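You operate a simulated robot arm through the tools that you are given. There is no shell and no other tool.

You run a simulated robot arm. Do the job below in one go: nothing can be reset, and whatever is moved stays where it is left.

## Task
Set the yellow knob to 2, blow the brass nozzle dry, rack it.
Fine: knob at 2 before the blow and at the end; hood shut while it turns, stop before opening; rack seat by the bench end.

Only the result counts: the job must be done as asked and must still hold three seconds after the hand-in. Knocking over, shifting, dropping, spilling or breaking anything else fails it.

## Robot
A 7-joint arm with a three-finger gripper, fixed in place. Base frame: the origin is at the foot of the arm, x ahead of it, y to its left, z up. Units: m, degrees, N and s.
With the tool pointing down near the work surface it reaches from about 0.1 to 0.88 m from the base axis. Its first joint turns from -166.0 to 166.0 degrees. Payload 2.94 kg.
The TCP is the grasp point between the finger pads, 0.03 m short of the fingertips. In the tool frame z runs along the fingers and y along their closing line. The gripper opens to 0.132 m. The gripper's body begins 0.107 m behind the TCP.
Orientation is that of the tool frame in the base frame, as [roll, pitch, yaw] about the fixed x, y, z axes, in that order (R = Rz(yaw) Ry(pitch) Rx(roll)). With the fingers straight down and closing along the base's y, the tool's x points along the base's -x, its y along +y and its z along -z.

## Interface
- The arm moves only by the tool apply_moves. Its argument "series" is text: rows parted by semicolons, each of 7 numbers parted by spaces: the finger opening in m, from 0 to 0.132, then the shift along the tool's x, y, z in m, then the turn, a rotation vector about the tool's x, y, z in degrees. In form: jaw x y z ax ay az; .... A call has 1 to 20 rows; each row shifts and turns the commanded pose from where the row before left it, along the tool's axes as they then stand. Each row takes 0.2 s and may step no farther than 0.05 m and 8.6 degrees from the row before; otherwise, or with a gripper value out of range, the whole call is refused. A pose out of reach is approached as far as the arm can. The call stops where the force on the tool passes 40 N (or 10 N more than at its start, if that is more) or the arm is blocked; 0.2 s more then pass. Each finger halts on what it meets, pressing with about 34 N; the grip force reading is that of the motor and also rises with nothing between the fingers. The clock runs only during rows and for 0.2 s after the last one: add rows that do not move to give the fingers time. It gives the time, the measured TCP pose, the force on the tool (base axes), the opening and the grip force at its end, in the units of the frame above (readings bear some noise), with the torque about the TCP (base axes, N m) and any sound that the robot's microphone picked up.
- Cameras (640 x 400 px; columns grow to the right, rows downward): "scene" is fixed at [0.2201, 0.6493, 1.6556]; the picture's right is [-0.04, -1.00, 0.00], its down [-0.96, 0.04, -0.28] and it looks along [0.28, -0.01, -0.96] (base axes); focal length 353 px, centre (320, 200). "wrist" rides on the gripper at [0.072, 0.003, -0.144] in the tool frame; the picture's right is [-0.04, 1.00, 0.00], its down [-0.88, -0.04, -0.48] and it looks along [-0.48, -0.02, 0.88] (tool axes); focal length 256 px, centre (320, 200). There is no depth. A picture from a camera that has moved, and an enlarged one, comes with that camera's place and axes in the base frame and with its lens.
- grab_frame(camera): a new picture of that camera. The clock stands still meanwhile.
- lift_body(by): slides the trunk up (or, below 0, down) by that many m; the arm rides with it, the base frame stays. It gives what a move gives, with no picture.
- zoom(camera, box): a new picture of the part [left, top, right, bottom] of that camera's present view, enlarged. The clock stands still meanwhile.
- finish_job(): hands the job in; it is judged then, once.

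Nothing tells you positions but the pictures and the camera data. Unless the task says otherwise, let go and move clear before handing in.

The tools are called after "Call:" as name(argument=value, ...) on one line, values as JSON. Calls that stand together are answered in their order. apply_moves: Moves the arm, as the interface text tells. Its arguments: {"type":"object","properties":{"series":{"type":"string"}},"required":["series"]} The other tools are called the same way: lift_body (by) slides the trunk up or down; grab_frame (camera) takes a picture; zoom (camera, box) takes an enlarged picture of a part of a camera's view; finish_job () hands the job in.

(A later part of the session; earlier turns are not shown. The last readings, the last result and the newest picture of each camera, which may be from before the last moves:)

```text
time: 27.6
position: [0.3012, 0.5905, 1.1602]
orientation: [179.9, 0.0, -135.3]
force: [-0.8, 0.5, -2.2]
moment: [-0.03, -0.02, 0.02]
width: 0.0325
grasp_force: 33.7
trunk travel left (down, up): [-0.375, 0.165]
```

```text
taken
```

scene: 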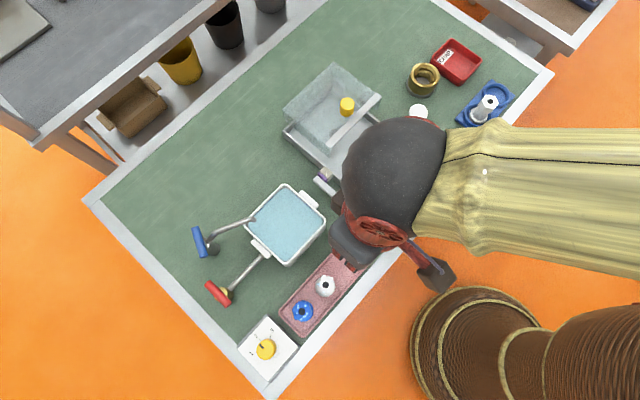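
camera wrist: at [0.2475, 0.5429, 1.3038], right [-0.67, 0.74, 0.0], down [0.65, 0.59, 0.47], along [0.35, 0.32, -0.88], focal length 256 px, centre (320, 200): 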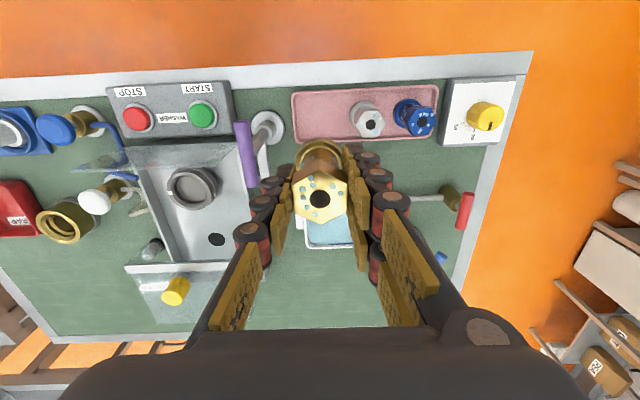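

The nozzle is held cleanly above the bench. This view is square to the bench, so I'll use it to measure the washer.

Call:
zoom(camera="wrist", box=[100, 130, 270, 310])

Call:
zoom(camera="wrist", box=[0, 80, 240, 230])

```text
2.22 times, centred on (185, 220) of wrist
camera zoom: at [0.2475, 0.5429, 1.3038], right [-0.67, 0.74, 0.0], down [0.65, 0.59, 0.47], along [0.35, 0.32, -0.88], focal length 569 px, centre (620, 156)
```

zoom: 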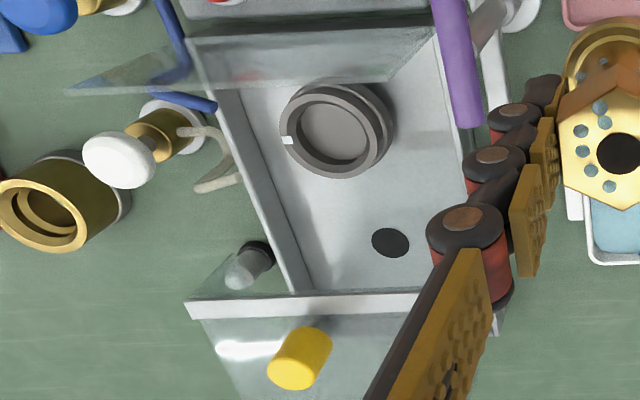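

```text
2.67 times, centred on (120, 155) of wrist
camera zoom: at [0.2475, 0.5429, 1.3038], right [-0.67, 0.74, 0.0], down [0.65, 0.59, 0.47], along [0.35, 0.32, -0.88], focal length 683 px, centre (853, 320)
```

zoom: 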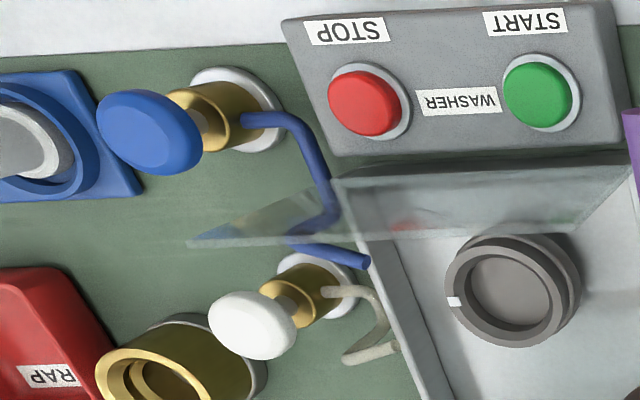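

I estimate the chuck at about (0.505, 0.515, 0.95), and the front glass panel tops out near z 1.015. I'll carry the nozzle over the chuck, keeping high, and check alignment from above.

Call:
apply_moves(series="0.02 -0.0184 -0.0394 0 0 0 0; 0.02 -0.0184 -0.0394 0 0 0 0; 0.02 -0.0184 -0.0394 0 0 0 0; 0.02 -0.0184 -0.0394 0 0 0 0; 0.02 -0.0184 -0.0394 0 0 0 0; 0.02 0 0 0 0 0 0; 0.02 0 0 0 0 0 0")

Call:
grab_frame(camera="wrist")

Call:
zoom(camera="wrist", box=[240, 50, 400, 200])

```text
time: 29.2
position: [0.5042, 0.515, 1.1578]
orientation: [179.9, 0.0, -135.2]
force: [0.4, 0.2, -2.3]
moment: [0.0, 0.02, 0.01]
width: 0.0322
grasp_force: 34.6
trunk travel left (down, up): [-0.375, 0.165]
```

```text
taken
camera wrist: at [0.4511, 0.4664, 1.3031], right [-0.67, 0.74, 0.0], down [0.65, 0.59, 0.48], along [0.35, 0.32, -0.88], focal length 256 px, centre (320, 200)
```

wrist: 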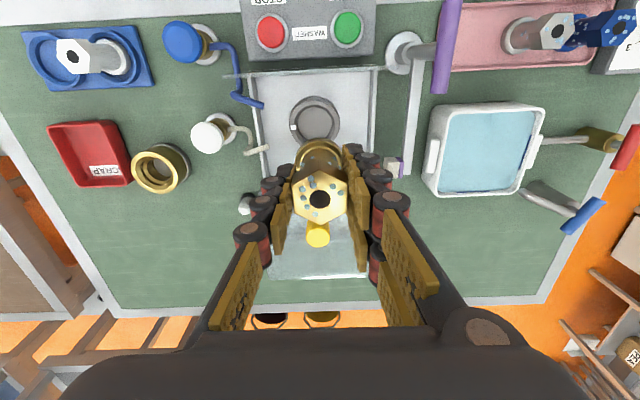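

```text
2.67 times, centred on (320, 125) of wrist
camera zoom: at [0.4511, 0.4664, 1.3031], right [-0.67, 0.74, 0.0], down [0.65, 0.59, 0.48], along [0.35, 0.32, -0.88], focal length 683 px, centre (320, 400)
```

zoom: 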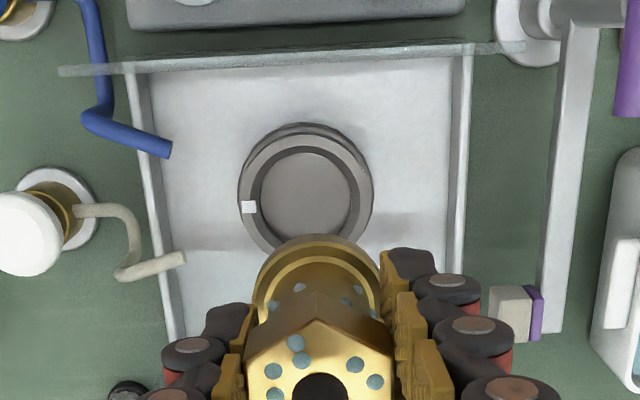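

The chuck is visible just ahead of the nozzle; I read it as about 7.5 mm to one side of the tool axis. I'll correct, descend partway, and look again.

Call:
apply_moves(series="0.02 -0.002 -0.0075 0 0 0 0; 0.02 0 0 0.035 0 0 0; 0.02 0 0 0.035 0 0 0; 0.02 0 0 0.02 0 0 0; 0.02 0 0 0 0 0 0")

Call:
zoom(camera="wrist", box=[240, 50, 400, 200])

Call:
grab_frame(camera="scene")

```text
time: 30.4
position: [0.5121, 0.5129, 1.0691]
orientation: [179.9, 0.0, -135.3]
force: [0.3, 0.3, -1.8]
moment: [0.04, 0.01, 0.01]
width: 0.0324
grasp_force: 34.1
trunk travel left (down, up): [-0.375, 0.165]
```

```text
2.67 times, centred on (320, 125) of wrist
camera zoom: at [0.4579, 0.4636, 1.213], right [-0.67, 0.74, 0.0], down [0.65, 0.59, 0.48], along [0.35, 0.32, -0.88], focal length 683 px, centre (320, 400)
```

zoom: 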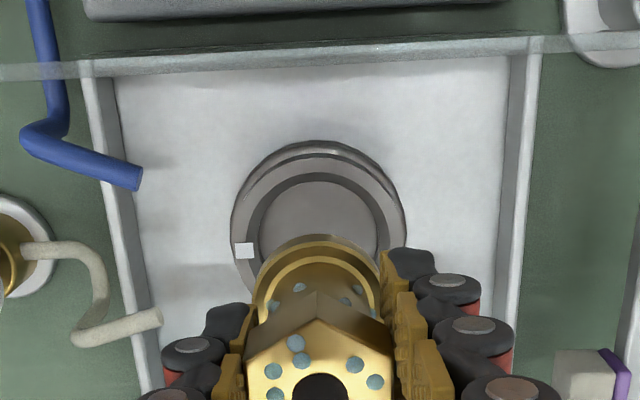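

```text
taken
```

scene: 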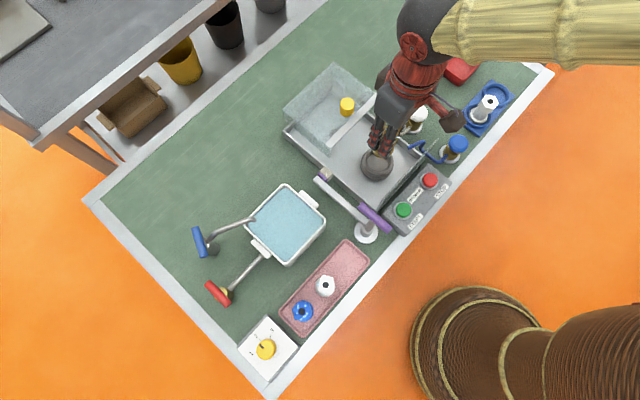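

Laterally the nozzle is centred on the chuck to within about a millimetre. I'll go down to just above the ring and inspect.

Call:
apply_moves(series="0.02 0 0 0.025 0 0 0; 0.02 0 0 0.02 0 0 0; 0.02 0 0 0 0 0 0")

Call:
zoom(camera="wrist", box=[240, 70, 400, 220])

Call:
zoom(camera="scene", box=[320, 110, 440, 210])

```text
time: 31.2
position: [0.5118, 0.5122, 1.0243]
orientation: [179.8, 0.0, -135.2]
force: [0.7, 0.9, -2.1]
moment: [0.01, -0.03, -0.01]
width: 0.0324
grasp_force: 34.4
trunk travel left (down, up): [-0.375, 0.165]
```

```text
2.67 times, centred on (320, 145) of wrist
camera zoom: at [0.4579, 0.4633, 1.1681], right [-0.67, 0.74, 0.0], down [0.65, 0.59, 0.48], along [0.35, 0.32, -0.88], focal length 683 px, centre (320, 347)
```

zoom: 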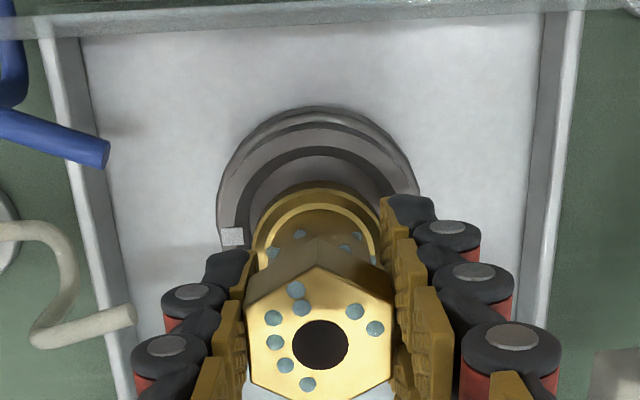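

```text
4.00 times, centred on (380, 160) of scene
camera zoom: at [0.2201, 0.6493, 1.6556], right [-0.04, -1.0, 0.0], down [-0.96, 0.04, -0.28], along [0.28, -0.01, -0.96], focal length 1414 px, centre (80, 360)
```

zoom: 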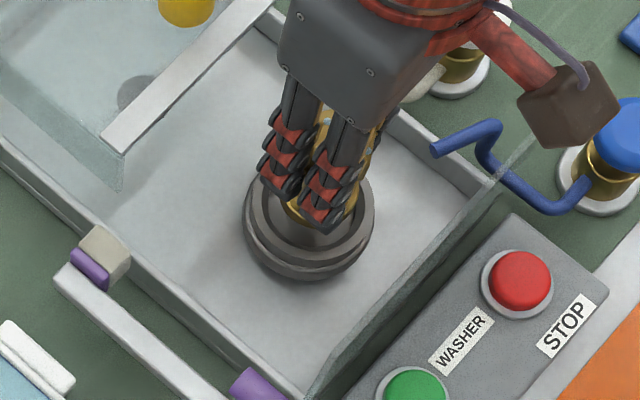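

Alignment still looks good. I'll lower in small steps, watching the force for seating.

Call:
apply_moves(series="0.02 0 0 0.006 0 0 0; 0.02 0 0 0.005 0 0 0; 0.02 0 0 0 0 0 0")

```text
time: 32.0
position: [0.5102, 0.5112, 1.0145]
orientation: [179.8, 0.0, -135.2]
force: [0.3, 0.2, -1.6]
moment: [-0.01, 0.01, 0.0]
width: 0.0323
grasp_force: 33.9
trunk travel left (down, up): [-0.375, 0.165]
```

Call:
apply_moves(series="0.02 0 0 0.004 0 0 0; 0.02 0 0 0.004 0 0 0; 0.02 0 0 0 0 0 0")

Call:
zoom(camera="wrist", box=[240, 70, 400, 220])

```text
time: 32.8
position: [0.5109, 0.5123, 1.005]
orientation: [179.9, 0.1, -135.1]
force: [-0.8, -0.1, -2.0]
moment: [0.01, 0.03, 0.03]
width: 0.0324
grasp_force: 33.7
trunk travel left (down, up): [-0.375, 0.165]
```

```text
2.67 times, centred on (320, 145) of wrist
camera zoom: at [0.4581, 0.4634, 1.1493], right [-0.67, 0.74, 0.0], down [0.65, 0.59, 0.48], along [0.35, 0.32, -0.88], focal length 683 px, centre (320, 347)
```

zoom: 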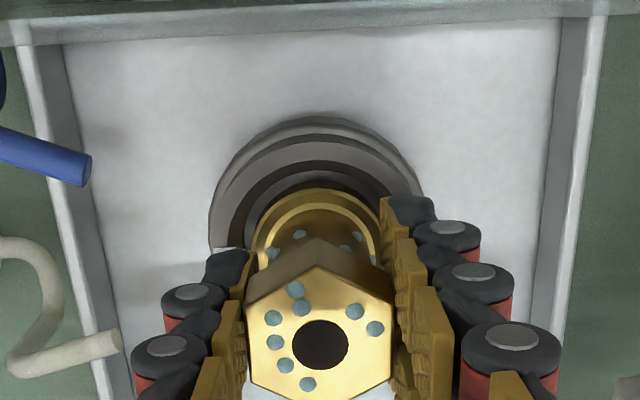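

Call:
apply_moves(series="0.02 0 0 0.003 0 0 0; 0.02 0 0 0.003 0 0 0; 0.02 0 0 0 0 0 0")

```text
time: 33.6
position: [0.5114, 0.5127, 1.0]
orientation: [179.9, -0.1, -135.3]
force: [0.6, 0.6, -1.5]
moment: [0.0, -0.01, 0.01]
width: 0.0322
grasp_force: 33.9
trunk travel left (down, up): [-0.375, 0.165]
```

Call:
apply_moves(series="0.02 0 0 0.003 0 0 0; 0.02 0 0 0.002 0 0 0; 0.02 0 0 0 0 0 0")

Call:
zoom(camera="wrist", box=[240, 70, 400, 220])

Call:
zoom(camera="scene", box=[340, 130, 420, 200])

```text
time: 34.4
position: [0.5118, 0.5125, 0.9995]
orientation: [179.9, 0.3, -135.2]
force: [-2.9, -2.7, 28.3]
moment: [-0.2, 0.22, 0.01]
width: 0.0326
grasp_force: 33.8
trunk travel left (down, up): [-0.375, 0.165]
```

```text
2.67 times, centred on (320, 145) of wrist
camera zoom: at [0.4577, 0.4633, 1.142], right [-0.67, 0.74, 0.0], down [0.65, 0.59, 0.48], along [0.35, 0.33, -0.88], focal length 683 px, centre (320, 347)
```

zoom: 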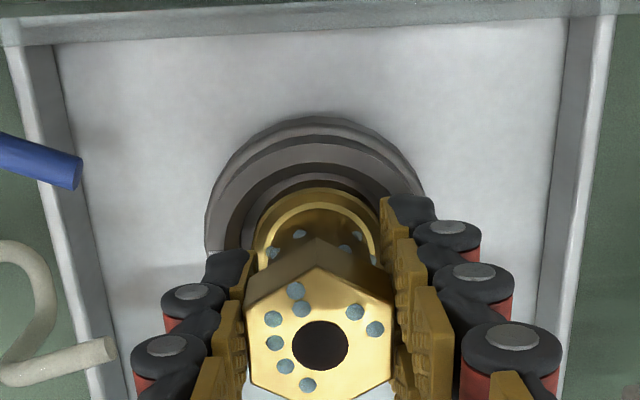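

```text
5.71 times, centred on (380, 165) of scene
camera zoom: at [0.2201, 0.6493, 1.6556], right [-0.04, -1.0, 0.0], down [-0.96, 0.04, -0.28], along [0.28, -0.01, -0.96], focal length 2020 px, centre (-23, 400)
```

zoom: 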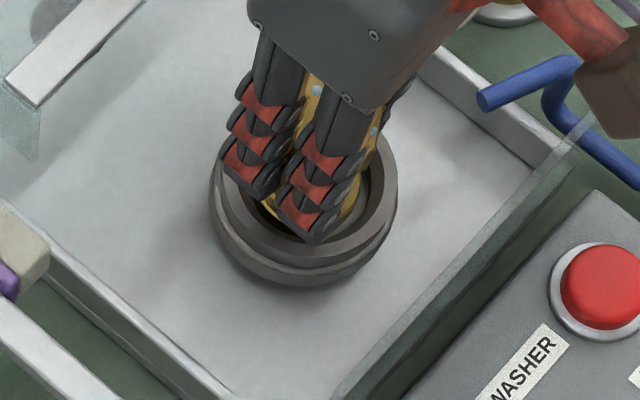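

The nozzle has touched down on the recess floor (28 N upward at z ≈ 1.0), centred in the ring. I'll unload the push, release, and rise a bit to inspect.

Call:
apply_moves(series="0.02 0 0 -0.004 0 0 0; 0.02 0 0 0 0 0 0")

```text
time: 35.0
position: [0.5123, 0.5128, 0.9989]
orientation: [179.8, 0.1, -135.2]
force: [3.3, 5.1, 13.6]
moment: [0.51, -0.35, 0.01]
width: 0.0323
grasp_force: 34.3
trunk travel left (down, up): [-0.375, 0.165]
```

Call:
apply_moves(series="0.036 0 0 0 0 0 0; 0.046 0 0 0 0 0 0; 0.05 0 0 0 0 0 0; 0.05 0 0 0 0 0 0")

Call:
zoom(camera="wrist", box=[240, 70, 400, 220])

```text
time: 36.0
position: [0.5111, 0.5117, 0.9977]
orientation: [179.9, 0.1, -135.3]
force: [-0.2, 0.4, -0.9]
moment: [0.02, -0.03, -0.02]
width: 0.0502
grasp_force: 0.0
trunk travel left (down, up): [-0.375, 0.165]
```

```text
2.67 times, centred on (320, 145) of wrist
camera zoom: at [0.4582, 0.4635, 1.1423], right [-0.67, 0.74, 0.0], down [0.65, 0.59, 0.48], along [0.35, 0.32, -0.88], focal length 683 px, centre (320, 347)
```

zoom: 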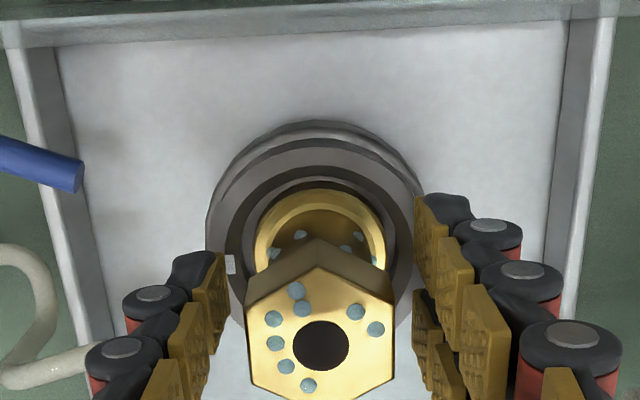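

The brass nozzle stands upright with its flange inside the chuck recess. I'll rise clear and look at the nozzle and the hood.

Call:
apply_moves(series="0.05 0 0 -0.03 0 0 0; 0.05 0 0 -0.04 0 0 0; 0.05 0 0 -0.04 0 0 0; 0.05 0 0 -0.04 0 0 0; 0.05 0 0 0 0 0 0")

Call:
grab_frame(camera="wrist")

Call:
zoom(camera="wrist", box=[230, 60, 410, 200])

Call:
zoom(camera="scene", box=[270, 50, 430, 220])

```text
time: 37.2
position: [0.5125, 0.5127, 1.1481]
orientation: [179.9, 0.0, -135.1]
force: [0.1, 0.4, -0.3]
moment: [-0.02, -0.03, -0.01]
width: 0.0499
grasp_force: 0.1
trunk travel left (down, up): [-0.375, 0.165]
```

```text
taken
camera wrist: at [0.4583, 0.4644, 1.2925], right [-0.67, 0.74, 0.0], down [0.65, 0.59, 0.47], along [0.35, 0.32, -0.88], focal length 256 px, centre (320, 200)
```

wrist: 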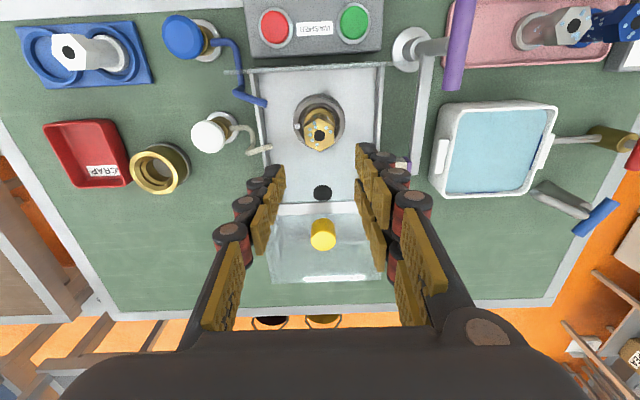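

```text
2.86 times, centred on (320, 130) of wrist
camera zoom: at [0.4583, 0.4644, 1.2925], right [-0.67, 0.74, 0.0], down [0.65, 0.59, 0.47], along [0.35, 0.32, -0.88], focal length 731 px, centre (320, 400)
```

zoom: 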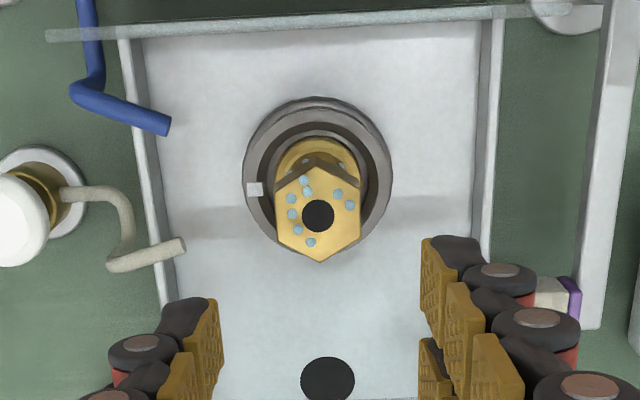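

```text
2.35 times, centred on (350, 135) of scene
camera zoom: at [0.2201, 0.6493, 1.6556], right [-0.04, -1.0, 0.0], down [-0.96, 0.04, -0.28], along [0.28, -0.01, -0.96], focal length 832 px, centre (249, 353)
```

zoom: 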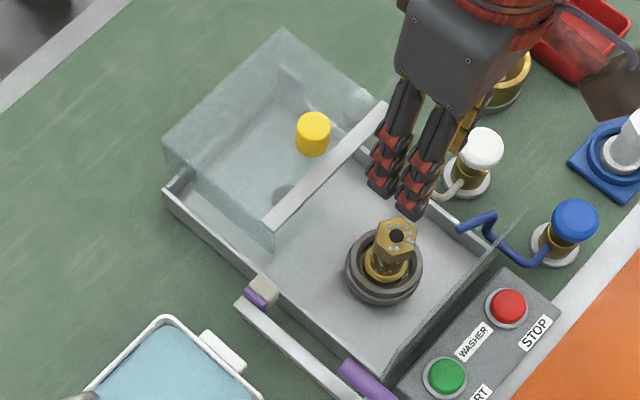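

Call:
zoom(camera="wrist", box=[370, 0, 480, 180])

Call:
zoom(camera="scene", box=[310, 160, 400, 250])

Call:
zoom(camera="wrist", box=[170, 20, 290, 170])

Call:
zoom(camera="wrist", box=[230, 170, 410, 290])

```text
2.22 times, centred on (425, 90) of wrist
camera zoom: at [0.4583, 0.4644, 1.2925], right [-0.67, 0.74, 0.0], down [0.65, 0.59, 0.47], along [0.35, 0.32, -0.88], focal length 569 px, centre (87, 444)
```

zoom: 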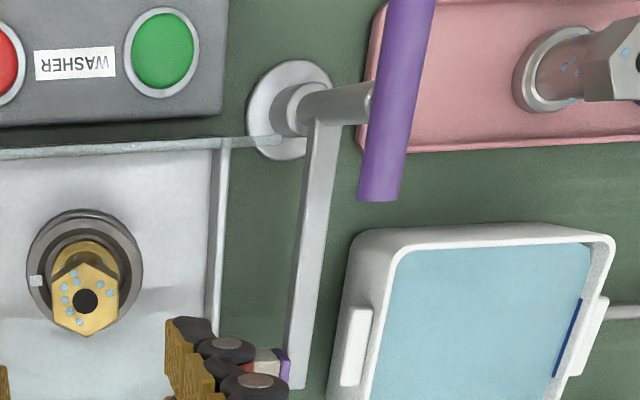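

```text
4.44 times, centred on (355, 205) of scene
camera zoom: at [0.2201, 0.6493, 1.6556], right [-0.04, -1.0, 0.0], down [-0.96, 0.04, -0.28], along [0.28, -0.01, -0.96], focal length 1571 px, centre (164, 178)
```

zoom: 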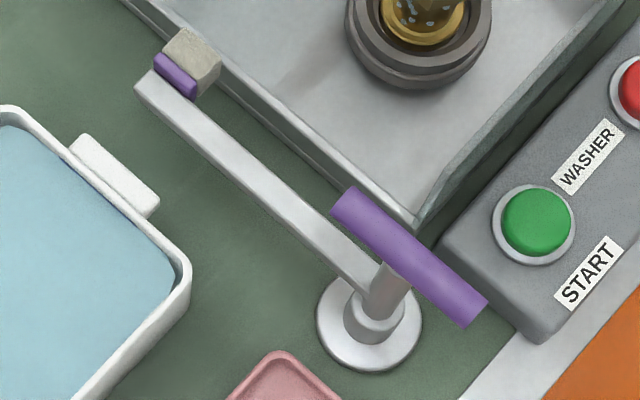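

```text
2.67 times, centred on (230, 95) of wrist
camera zoom: at [0.4583, 0.4644, 1.2925], right [-0.67, 0.74, 0.0], down [0.65, 0.59, 0.47], along [0.35, 0.32, -0.88], focal length 683 px, centre (560, 480)
```

zoom: 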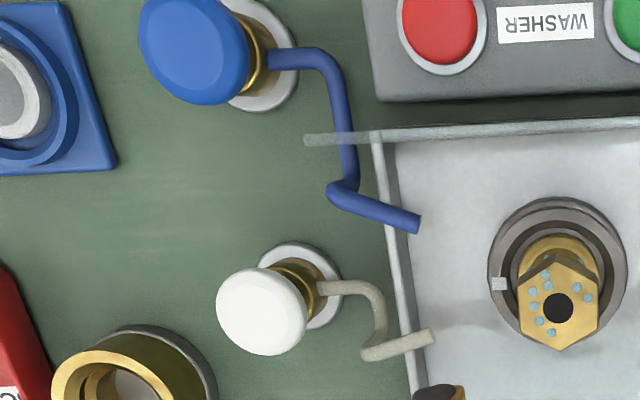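

```text
3.33 times, centred on (320, 230) of wrist
camera zoom: at [0.4583, 0.4644, 1.2925], right [-0.67, 0.74, 0.0], down [0.65, 0.59, 0.47], along [0.35, 0.32, -0.88], focal length 853 px, centre (320, 100)
```

zoom: 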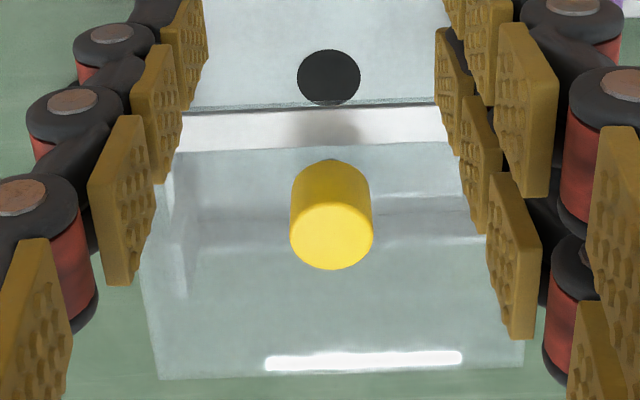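

I take the white push valve to be air (its pipe points at the chuck), blue to be water, and the purple one a separate scrub/lever unit. The hood's yellow grip is near (0.583, 0.584, top 1.067) and must slide about 0.14 m toward the front glass. I'll move above the grip.

Call:
apply_moves(series="0.05 -0.034 0 0 0 0 -0.6; 0.05 -0.034 0 0 0 0 0; 0.05 -0.032 0 0 0 0 0; 0.05 0 0 0 0 0 0; 0.05 0 0 0 0 0 0")

Call:
grab_frame(camera="wrist")

Call:
grab_frame(camera="scene")

```text
time: 38.4
position: [0.5811, 0.583, 1.1487]
orientation: [179.9, 0.0, -134.6]
force: [1.3, 0.0, -0.9]
moment: [0.0, 0.02, 0.0]
width: 0.0499
grasp_force: 0.1
trunk travel left (down, up): [-0.375, 0.165]
```

```text
taken
camera wrist: at [0.5287, 0.5343, 1.292], right [-0.68, 0.73, 0.0], down [0.65, 0.6, 0.48], along [0.35, 0.32, -0.88], focal length 256 px, centre (320, 200)
```

wrist: 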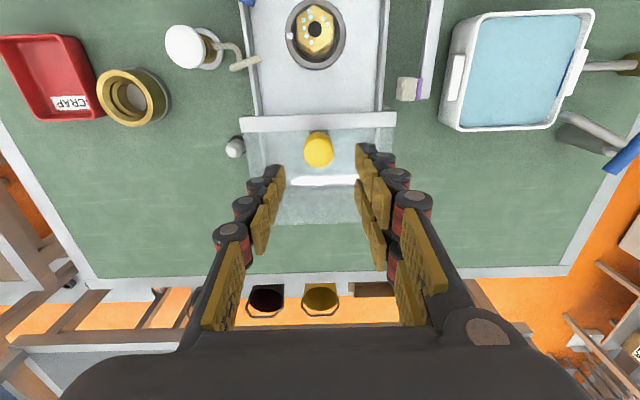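

```text
taken
```

scene: 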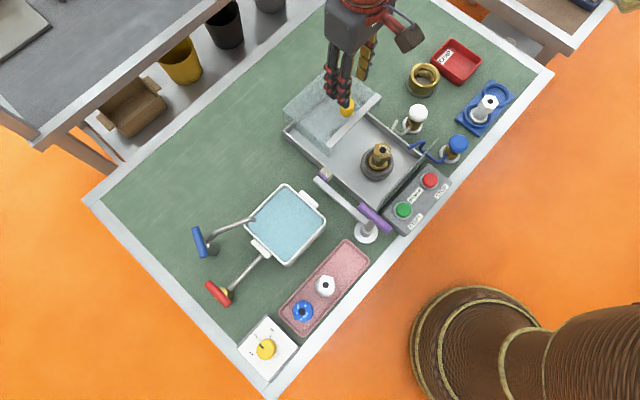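

The tool is centred over the hood's grip. I'll descend around it and close the fingers.

Call:
apply_moves(series="0.05 -0.001 0 0.03 0 0 0; 0.05 0 0 0.03 0 0 0; 0.05 0 0 0.02 0 0 0; 0.05 0 0 0 0 0 0; 0.02 0 0 0 0 0 0; 0.015 0 0 0 0 0 0; 0.015 0 0 0 0 0 0; 0.015 0 0 0 0 0 0")

Call:
grab_frame(camera="wrist")

```text
time: 40.2
position: [0.5833, 0.5833, 1.0675]
orientation: [179.9, -0.1, -134.7]
force: [5.0, -7.0, -2.4]
moment: [-0.19, -0.22, -0.07]
width: 0.026
grasp_force: 35.6
trunk travel left (down, up): [-0.375, 0.165]
```

```text
taken
camera wrist: at [0.5308, 0.5341, 1.2121], right [-0.68, 0.73, 0.0], down [0.65, 0.6, 0.47], along [0.35, 0.32, -0.88], focal length 256 px, centre (320, 200)
```

wrist: 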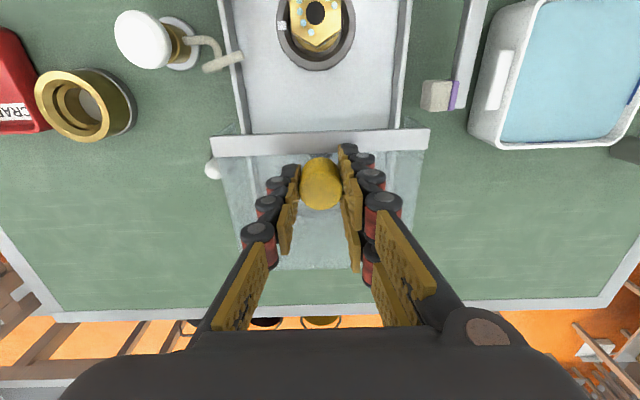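

Call:
zoom(camera="wrist", box=[180, 10, 300, 190])

Call:
zoom(camera="wrist", box=[340, 10, 490, 190])

Call:
zoom(camera="scene", box=[270, 60, 430, 200])

```text
2.22 times, centred on (240, 100) of wrist
camera zoom: at [0.5308, 0.5341, 1.2121], right [-0.68, 0.73, 0.0], down [0.65, 0.6, 0.47], along [0.35, 0.32, -0.88], focal length 569 px, centre (498, 422)
```

zoom: 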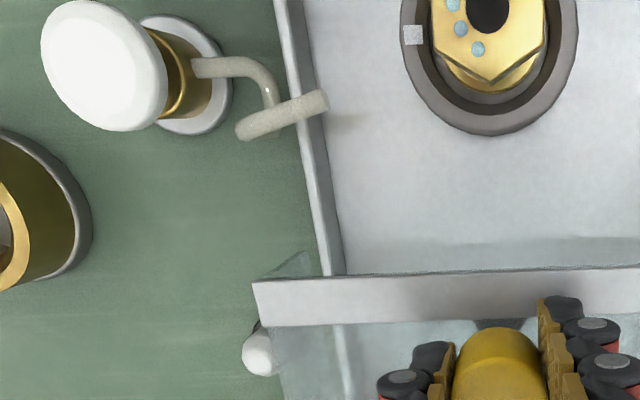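

```text
2.22 times, centred on (415, 100) of wrist
camera zoom: at [0.5308, 0.5341, 1.2121], right [-0.68, 0.73, 0.0], down [0.65, 0.6, 0.47], along [0.35, 0.32, -0.88], focal length 569 px, centre (109, 422)
```

zoom: 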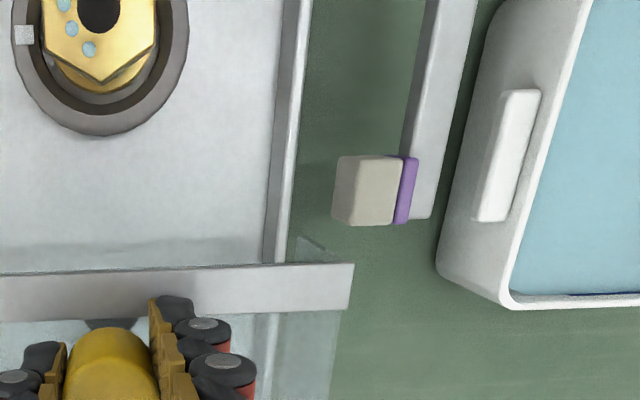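

```text
2.86 times, centred on (350, 130) of scene
camera zoom: at [0.2201, 0.6493, 1.6556], right [-0.04, -1.0, 0.0], down [-0.96, 0.04, -0.28], along [0.28, -0.01, -0.96], focal length 1010 px, centre (234, 400)
```

zoom: 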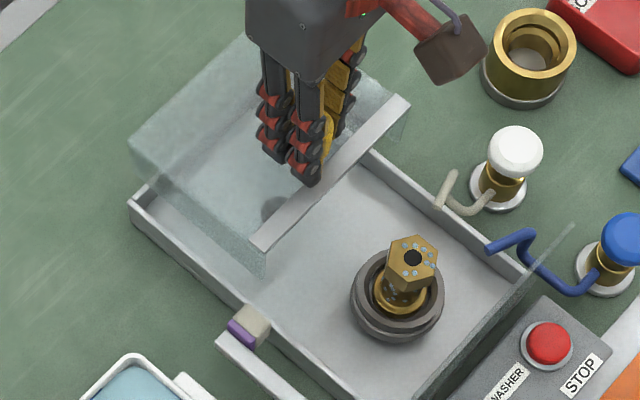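

The grip is held; the hood's sides ride above the tray walls and the pipes. I'll pull it toward the front glass, in stages, watching the force.

Call:
apply_moves(series="0.015 0.01 0 0 0 0 0; 0.015 0.015 0 0 0 0 0; 0.015 0.015 0 0 0 0 0; 0.015 0 0 0 0 0 0")

Call:
zoom(camera="scene", box=[270, 60, 430, 200])

```text
time: 41.2
position: [0.5554, 0.5551, 1.0675]
orientation: [179.9, -0.1, -134.5]
force: [7.9, -5.8, -2.9]
moment: [-0.65, 0.62, -0.03]
width: 0.0259
grasp_force: 44.7
trunk travel left (down, up): [-0.375, 0.165]
```

```text
2.86 times, centred on (350, 130) of scene
camera zoom: at [0.2201, 0.6493, 1.6556], right [-0.04, -1.0, 0.0], down [-0.96, 0.04, -0.28], along [0.28, -0.01, -0.96], focal length 1010 px, centre (234, 400)
```

zoom: 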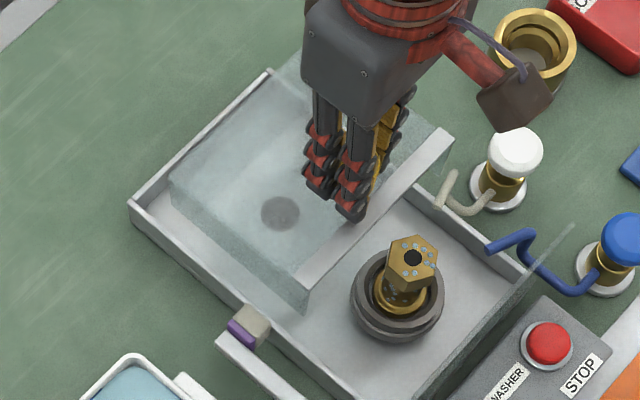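

The hood slides freely. I'll continue toward the nozzle and check clearance as the front strip passes over it.

Call:
apply_moves(series="0.015 0.012 0 0 0 0 0; 0.015 0.012 0 0 0 0 0; 0.015 0 0 0 0 0 0")

Call:
zoom(camera="scene", box=[300, 90, 440, 210])

Call:
grab_frame(camera="wrist")

```text
time: 42.0
position: [0.538, 0.5377, 1.0671]
orientation: [179.8, -0.2, -134.6]
force: [8.5, -6.6, -5.1]
moment: [-0.76, 0.45, 0.05]
width: 0.0256
grasp_force: 45.1
trunk travel left (down, up): [-0.375, 0.165]
```

```text
3.33 times, centred on (370, 150) of scene
camera zoom: at [0.2201, 0.6493, 1.6556], right [-0.04, -1.0, 0.0], down [-0.96, 0.04, -0.28], along [0.28, -0.01, -0.96], focal length 1178 px, centre (153, 367)
```

zoom: 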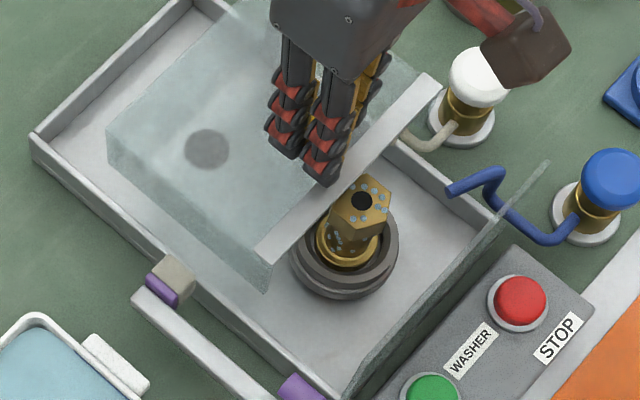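

```text
taken
camera wrist: at [0.4855, 0.4887, 1.2121], right [-0.68, 0.73, 0.0], down [0.65, 0.6, 0.47], along [0.35, 0.32, -0.88], focal length 256 px, centre (320, 200)
```

wrist: 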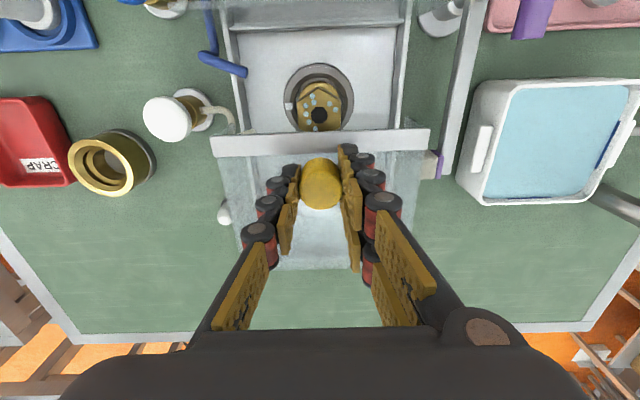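

Call:
apply_moves(series="0.015 0.008 0 0 0 0 0; 0.015 0.008 0 0 0 0 0; 0.015 0 0 0 0 0 0")

Call:
zoom(camera="scene", box=[300, 90, 440, 210])

```text
time: 42.8
position: [0.5276, 0.5264, 1.0689]
orientation: [179.8, -0.1, -134.7]
force: [8.7, -6.9, -9.6]
moment: [-0.17, -0.08, -0.03]
width: 0.0257
grasp_force: 45.7
trunk travel left (down, up): [-0.375, 0.165]
```

```text
3.33 times, centred on (370, 150) of scene
camera zoom: at [0.2201, 0.6493, 1.6556], right [-0.04, -1.0, 0.0], down [-0.96, 0.04, -0.28], along [0.28, -0.01, -0.96], focal length 1178 px, centre (153, 367)
```

zoom: 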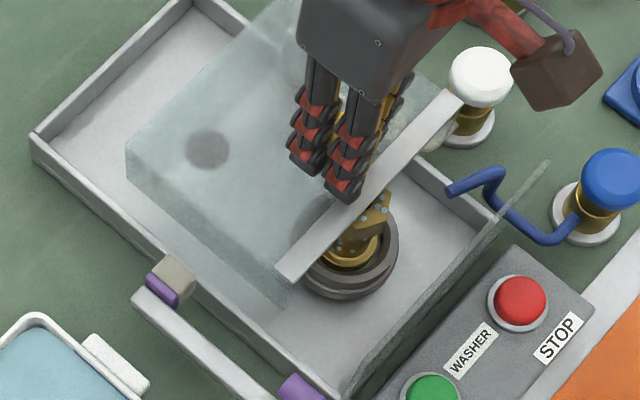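

Call:
apply_moves(series="0.015 0.008 0 0 0 0 0; 0.015 0.008 0 0 0 0 0; 0.015 0 0 0 0 0 0")

Call:
zoom(camera="scene", box=[300, 90, 440, 210])

```text
time: 43.6
position: [0.5163, 0.5155, 1.068]
orientation: [179.8, -0.1, -134.6]
force: [8.5, -9.0, -7.1]
moment: [-0.53, 0.17, 0.0]
width: 0.0258
grasp_force: 45.1
trunk travel left (down, up): [-0.375, 0.165]
```

```text
3.33 times, centred on (370, 150) of scene
camera zoom: at [0.2201, 0.6493, 1.6556], right [-0.04, -1.0, 0.0], down [-0.96, 0.04, -0.28], along [0.28, -0.01, -0.96], focal length 1178 px, centre (153, 367)
```

zoom: 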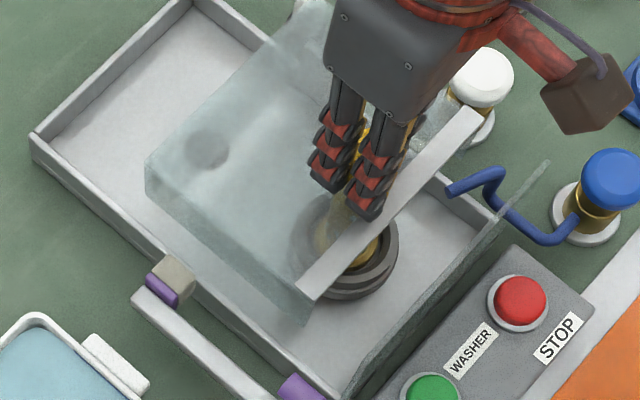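

The strip has passed over the nozzle without trouble. I'll continue to closure.

Call:
apply_moves(series="0.015 0.01 0 0 0 0 0; 0.015 0.01 0 0 0 0 0; 0.015 0.01 0 0 0 0 0; 0.015 0 0 0 0 0 0")

Call:
zoom(camera="scene", box=[300, 90, 440, 210])

Call:
grab_frame(camera="wrist")

```text
time: 44.6
position: [0.4945, 0.4936, 1.0681]
orientation: [179.8, 0.0, -134.6]
force: [7.8, -7.9, -8.5]
moment: [-0.62, 0.47, -0.03]
width: 0.0257
grasp_force: 45.1
trunk travel left (down, up): [-0.375, 0.165]
```

```text
3.33 times, centred on (370, 150) of scene
camera zoom: at [0.2201, 0.6493, 1.6556], right [-0.04, -1.0, 0.0], down [-0.96, 0.04, -0.28], along [0.28, -0.01, -0.96], focal length 1178 px, centre (153, 367)
```

zoom: 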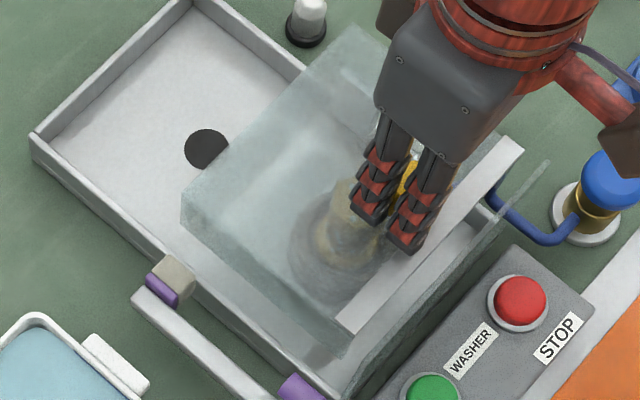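

```text
taken
camera wrist: at [0.4421, 0.4451, 1.212], right [-0.68, 0.73, 0.0], down [0.65, 0.6, 0.47], along [0.35, 0.32, -0.88], focal length 256 px, centre (320, 200)
```

wrist: 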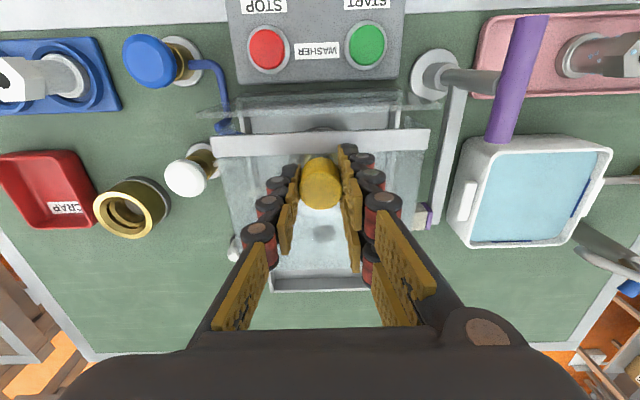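

Call:
apply_moves(series="0.015 0.006 0 0 0 0 0; 0.015 0.005 0 0 0 0 0; 0.015 0 0 0 0 0 0")

Call:
zoom(camera="scene", box=[300, 90, 440, 210])

Call:
zoom(camera="wrist", box=[200, 80, 440, 230])

```text
time: 45.4
position: [0.4877, 0.4876, 1.0689]
orientation: [179.8, 0.0, -134.6]
force: [9.8, -0.7, -13.7]
moment: [0.29, -0.3, 0.04]
width: 0.0258
grasp_force: 44.8
trunk travel left (down, up): [-0.375, 0.165]
```

```text
3.33 times, centred on (370, 150) of scene
camera zoom: at [0.2201, 0.6493, 1.6556], right [-0.04, -1.0, 0.0], down [-0.96, 0.04, -0.28], along [0.28, -0.01, -0.96], focal length 1178 px, centre (153, 367)
```

zoom: 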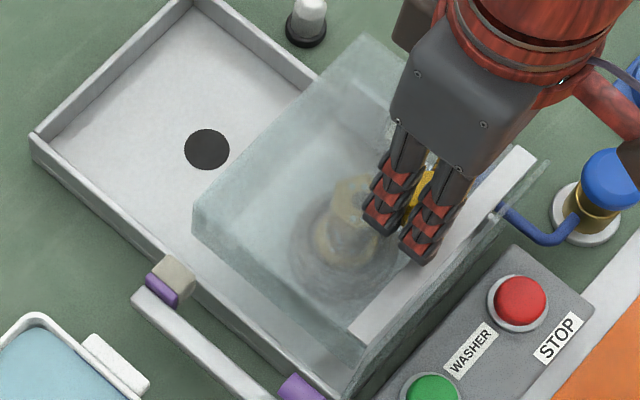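

```text
2.67 times, centred on (320, 155) of wrist
camera zoom: at [0.4354, 0.4384, 1.2119], right [-0.68, 0.73, 0.0], down [0.64, 0.6, 0.48], along [0.35, 0.33, -0.88], focal length 683 px, centre (320, 320)
```

zoom: 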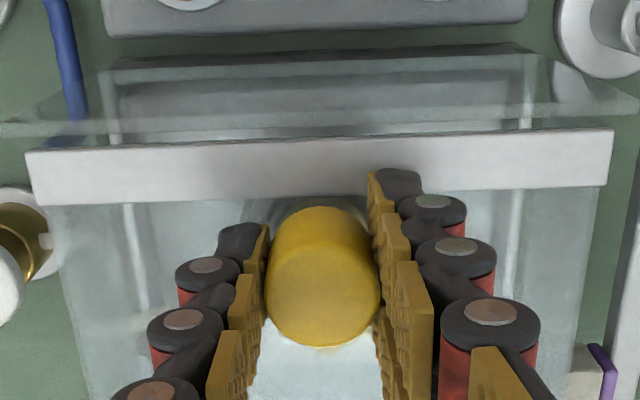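

There's a little resistance now and only a few millimetres of gap left. I'll nudge on and watch the force.

Call:
apply_moves(series="0.015 0.003 0 0.001 0 0 0; 0.015 0.003 0 0 0 0 0; 0.015 0 0 0 0 0 0")

Call:
zoom(camera="wrist", box=[200, 80, 440, 230])

Call:
zoom(camera="scene", box=[340, 130, 440, 210])

```text
time: 46.1
position: [0.4873, 0.4869, 1.0678]
orientation: [179.9, 0.6, -134.7]
force: [13.4, 11.8, -19.7]
moment: [1.13, -1.18, 0.05]
width: 0.0258
grasp_force: 45.4
trunk travel left (down, up): [-0.375, 0.165]
stopped in row 3: the force on the tool passed its limit at 41 N (the readings are from after the stop); the commanded pose is now the measured one
```

```text
2.67 times, centred on (320, 155) of wrist
camera zoom: at [0.4339, 0.437, 1.2111], right [-0.68, 0.73, 0.0], down [0.64, 0.59, 0.49], along [0.35, 0.33, -0.87], focal length 683 px, centre (320, 320)
```

zoom: 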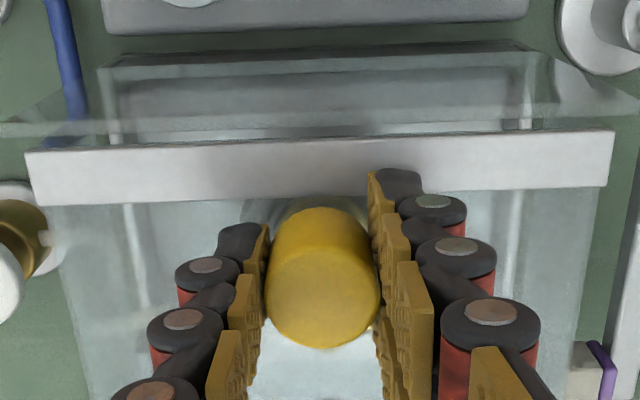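

```text
5.00 times, centred on (390, 170) of scene
camera zoom: at [0.2201, 0.6493, 1.6556], right [-0.04, -1.0, 0.0], down [-0.96, 0.04, -0.28], along [0.28, -0.01, -0.96], focal length 1767 px, centre (-30, 350)
```

zoom: 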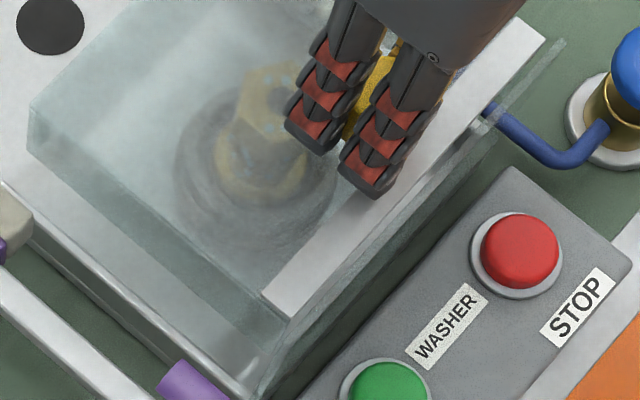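

The hood is hard against its stop at the front glass, so it is shut. I'll release the grip, rise, and verify.

Call:
apply_moves(series="0.04 0 0 0 0 0 0; 0.05 0 0 0 0 0 0; 0.05 0 0 0 0 0 0; 0.05 0 0 -0.03 0 0.6 0; 0.05 0 0 -0.04 0 0 0; 0.05 0 0 -0.04 0 0 0; 0.05 0.04 0 0 0 0 0; 0.05 0.04 0 0 0 0 0; 0.05 0 0 0 0 0 0")

Call:
grab_frame(camera="wrist")

Call:
zoom(camera="scene", box=[320, 100, 480, 240])

```text
time: 48.1
position: [0.4295, 0.4281, 1.1796]
orientation: [179.9, 0.1, -134.6]
force: [-0.3, -0.2, -0.2]
moment: [-0.02, -0.02, 0.01]
width: 0.0501
grasp_force: 0.0
trunk travel left (down, up): [-0.375, 0.165]
```

```text
taken
camera wrist: at [0.3769, 0.3792, 1.3235], right [-0.68, 0.73, 0.0], down [0.65, 0.6, 0.48], along [0.35, 0.33, -0.88], focal length 256 px, centre (320, 200)
```

wrist: 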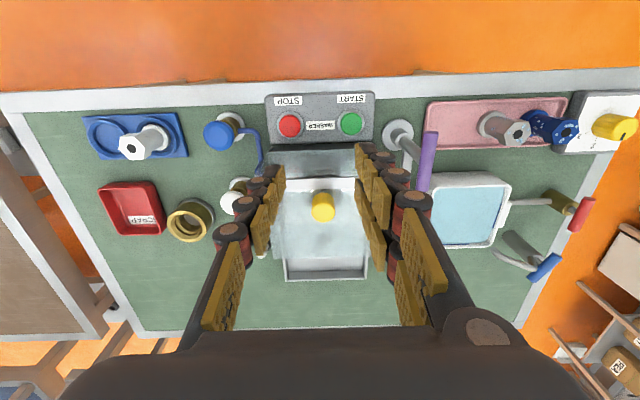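

```text
2.86 times, centred on (400, 170) of scene
camera zoom: at [0.2201, 0.6493, 1.6556], right [-0.04, -1.0, 0.0], down [-0.96, 0.04, -0.28], along [0.28, -0.01, -0.96], focal length 1010 px, centre (91, 286)
```

zoom: 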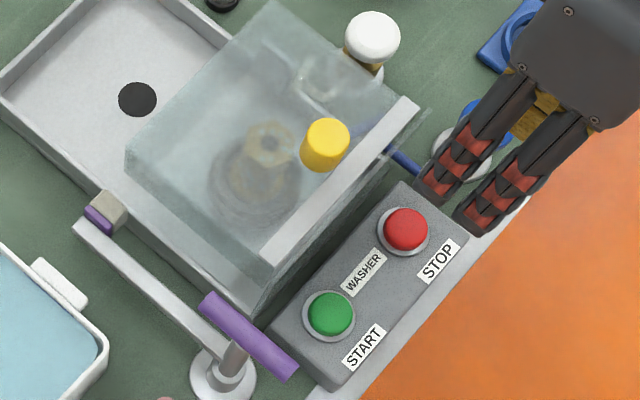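

The hood is shut against the front glass. Now I'll close the fingers and line up over the green START button near (0.403, 0.467, 0.94).

Call:
apply_moves(series="0.02 -0.0045 0.023 0 0 0 0; 0 -0.0046 0.0232 0 0 0 0; 0 0 0 0.045 0 0 0; 0 0 0 0.045 0 0 0; 0 0 0 0.04 0 0 0; 0 0 0 0 0 0 0")

Call:
grab_frame(camera="wrist")

Call:
zoom(camera="scene", box=[360, 150, 480, 250])

```text
time: 49.5
position: [0.4027, 0.4673, 1.0514]
orientation: [179.9, 0.1, -134.6]
force: [0.4, 0.1, -0.2]
moment: [0.04, 0.0, 0.02]
width: 0.0
grasp_force: 28.6
trunk travel left (down, up): [-0.375, 0.165]
```

```text
taken
camera wrist: at [0.3497, 0.4179, 1.1945], right [-0.68, 0.73, 0.0], down [0.64, 0.6, 0.48], along [0.35, 0.33, -0.88], focal length 256 px, centre (320, 200)
```

wrist: 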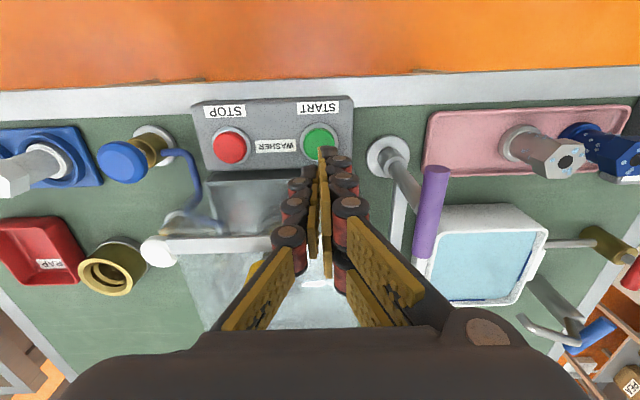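

```text
4.00 times, centred on (420, 200) of scene
camera zoom: at [0.2201, 0.6493, 1.6556], right [-0.04, -1.0, 0.0], down [-0.96, 0.04, -0.28], along [0.28, -0.01, -0.96], focal length 1414 px, centre (-80, 200)
```

zoom: 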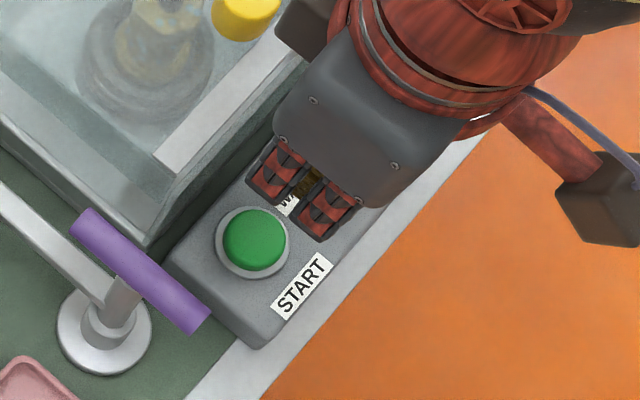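

The closed fingertips are lined up over START. I'll descend close, then press in small steps.

Call:
apply_moves(series="0 0 0 0.035 0 0 0; 0 0 0 0.03 0 0 0; 0 0 0 0 0 0 0")

Call:
zoom(camera="wrist", box=[260, 90, 380, 190])

```text
time: 50.3
position: [0.402, 0.4677, 0.9852]
orientation: [180.0, 0.0, -134.6]
force: [0.3, -0.3, -0.3]
moment: [-0.03, 0.01, 0.0]
width: 0.0001
grasp_force: 28.8
trunk travel left (down, up): [-0.375, 0.165]
```

```text
4.00 times, centred on (320, 140) of wrist
camera zoom: at [0.3493, 0.418, 1.1294], right [-0.68, 0.73, 0.0], down [0.64, 0.6, 0.48], along [0.35, 0.33, -0.88], focal length 1024 px, centre (320, 440)
```

zoom: 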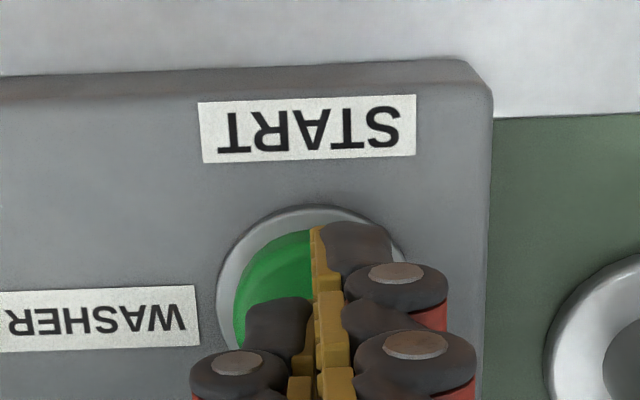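

Call:
apply_moves(series="0 0 0 0.005 0 0 0; 0 0 0 0.005 0 0 0; 0 0 0 0.003 0 0 0")

```text
time: 51.1
position: [0.4023, 0.4681, 0.9721]
orientation: [179.9, 0.0, -134.6]
force: [-0.2, 0.0, 0.0]
moment: [0.02, 0.0, 0.01]
width: 0.0058
grasp_force: 28.7
trunk travel left (down, up): [-0.375, 0.165]
```

Call:
apply_moves(series="0 0 0 0.003 0 0 0; 0 0 0 0.003 0 0 0; 0 0 0 0 0 0 0")

```text
time: 51.9
position: [0.4022, 0.4677, 0.9686]
orientation: [179.9, 0.2, -134.6]
force: [1.3, 2.1, 6.5]
moment: [0.01, -0.03, -0.01]
width: 0.0059
grasp_force: 29.4
trunk travel left (down, up): [-0.375, 0.165]
heard: click
```

A click was heard: START was pressed. I'll lift off and look for turning and drying.

Call:
apply_moves(series="0 0 0 -0.02 0 0 0; 0 0 0 -0.03 0 0 0; 0 0 0 0 0 0 0")

Call:
grab_frame(camera="scene")

Call:
zoom(camera="scene", box=[330, 110, 430, 200])

```text
time: 52.7
position: [0.4024, 0.4659, 1.0156]
orientation: [179.9, 0.0, -134.6]
force: [-0.1, 0.2, 0.6]
moment: [-0.01, 0.0, -0.01]
width: 0.0
grasp_force: 28.6
trunk travel left (down, up): [-0.375, 0.165]
```

```text
taken
```

scene: 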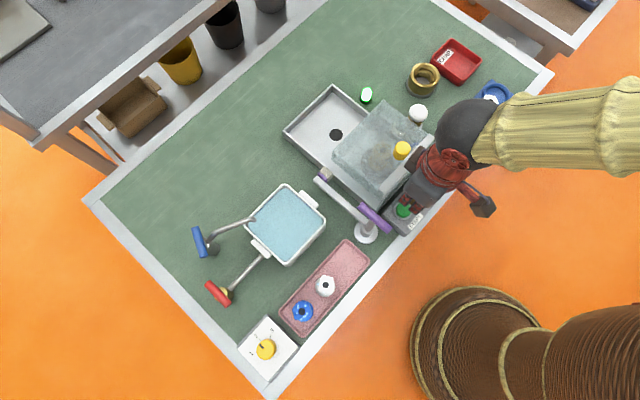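

```text
4.44 times, centred on (380, 155) of scene
camera zoom: at [0.2201, 0.6493, 1.6556], right [-0.04, -1.0, 0.0], down [-0.96, 0.04, -0.28], along [0.28, -0.01, -0.96], focal length 1571 px, centre (53, 400)
```

zoom: 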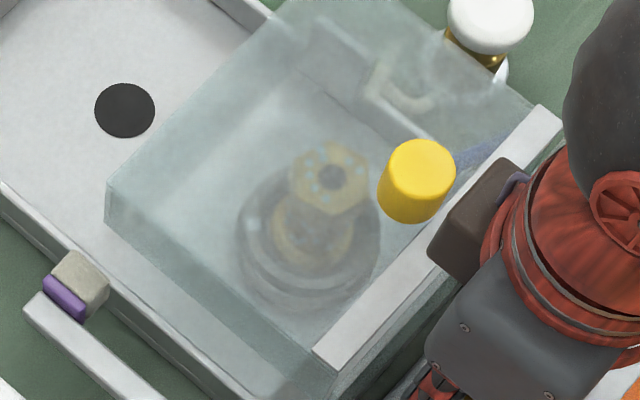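

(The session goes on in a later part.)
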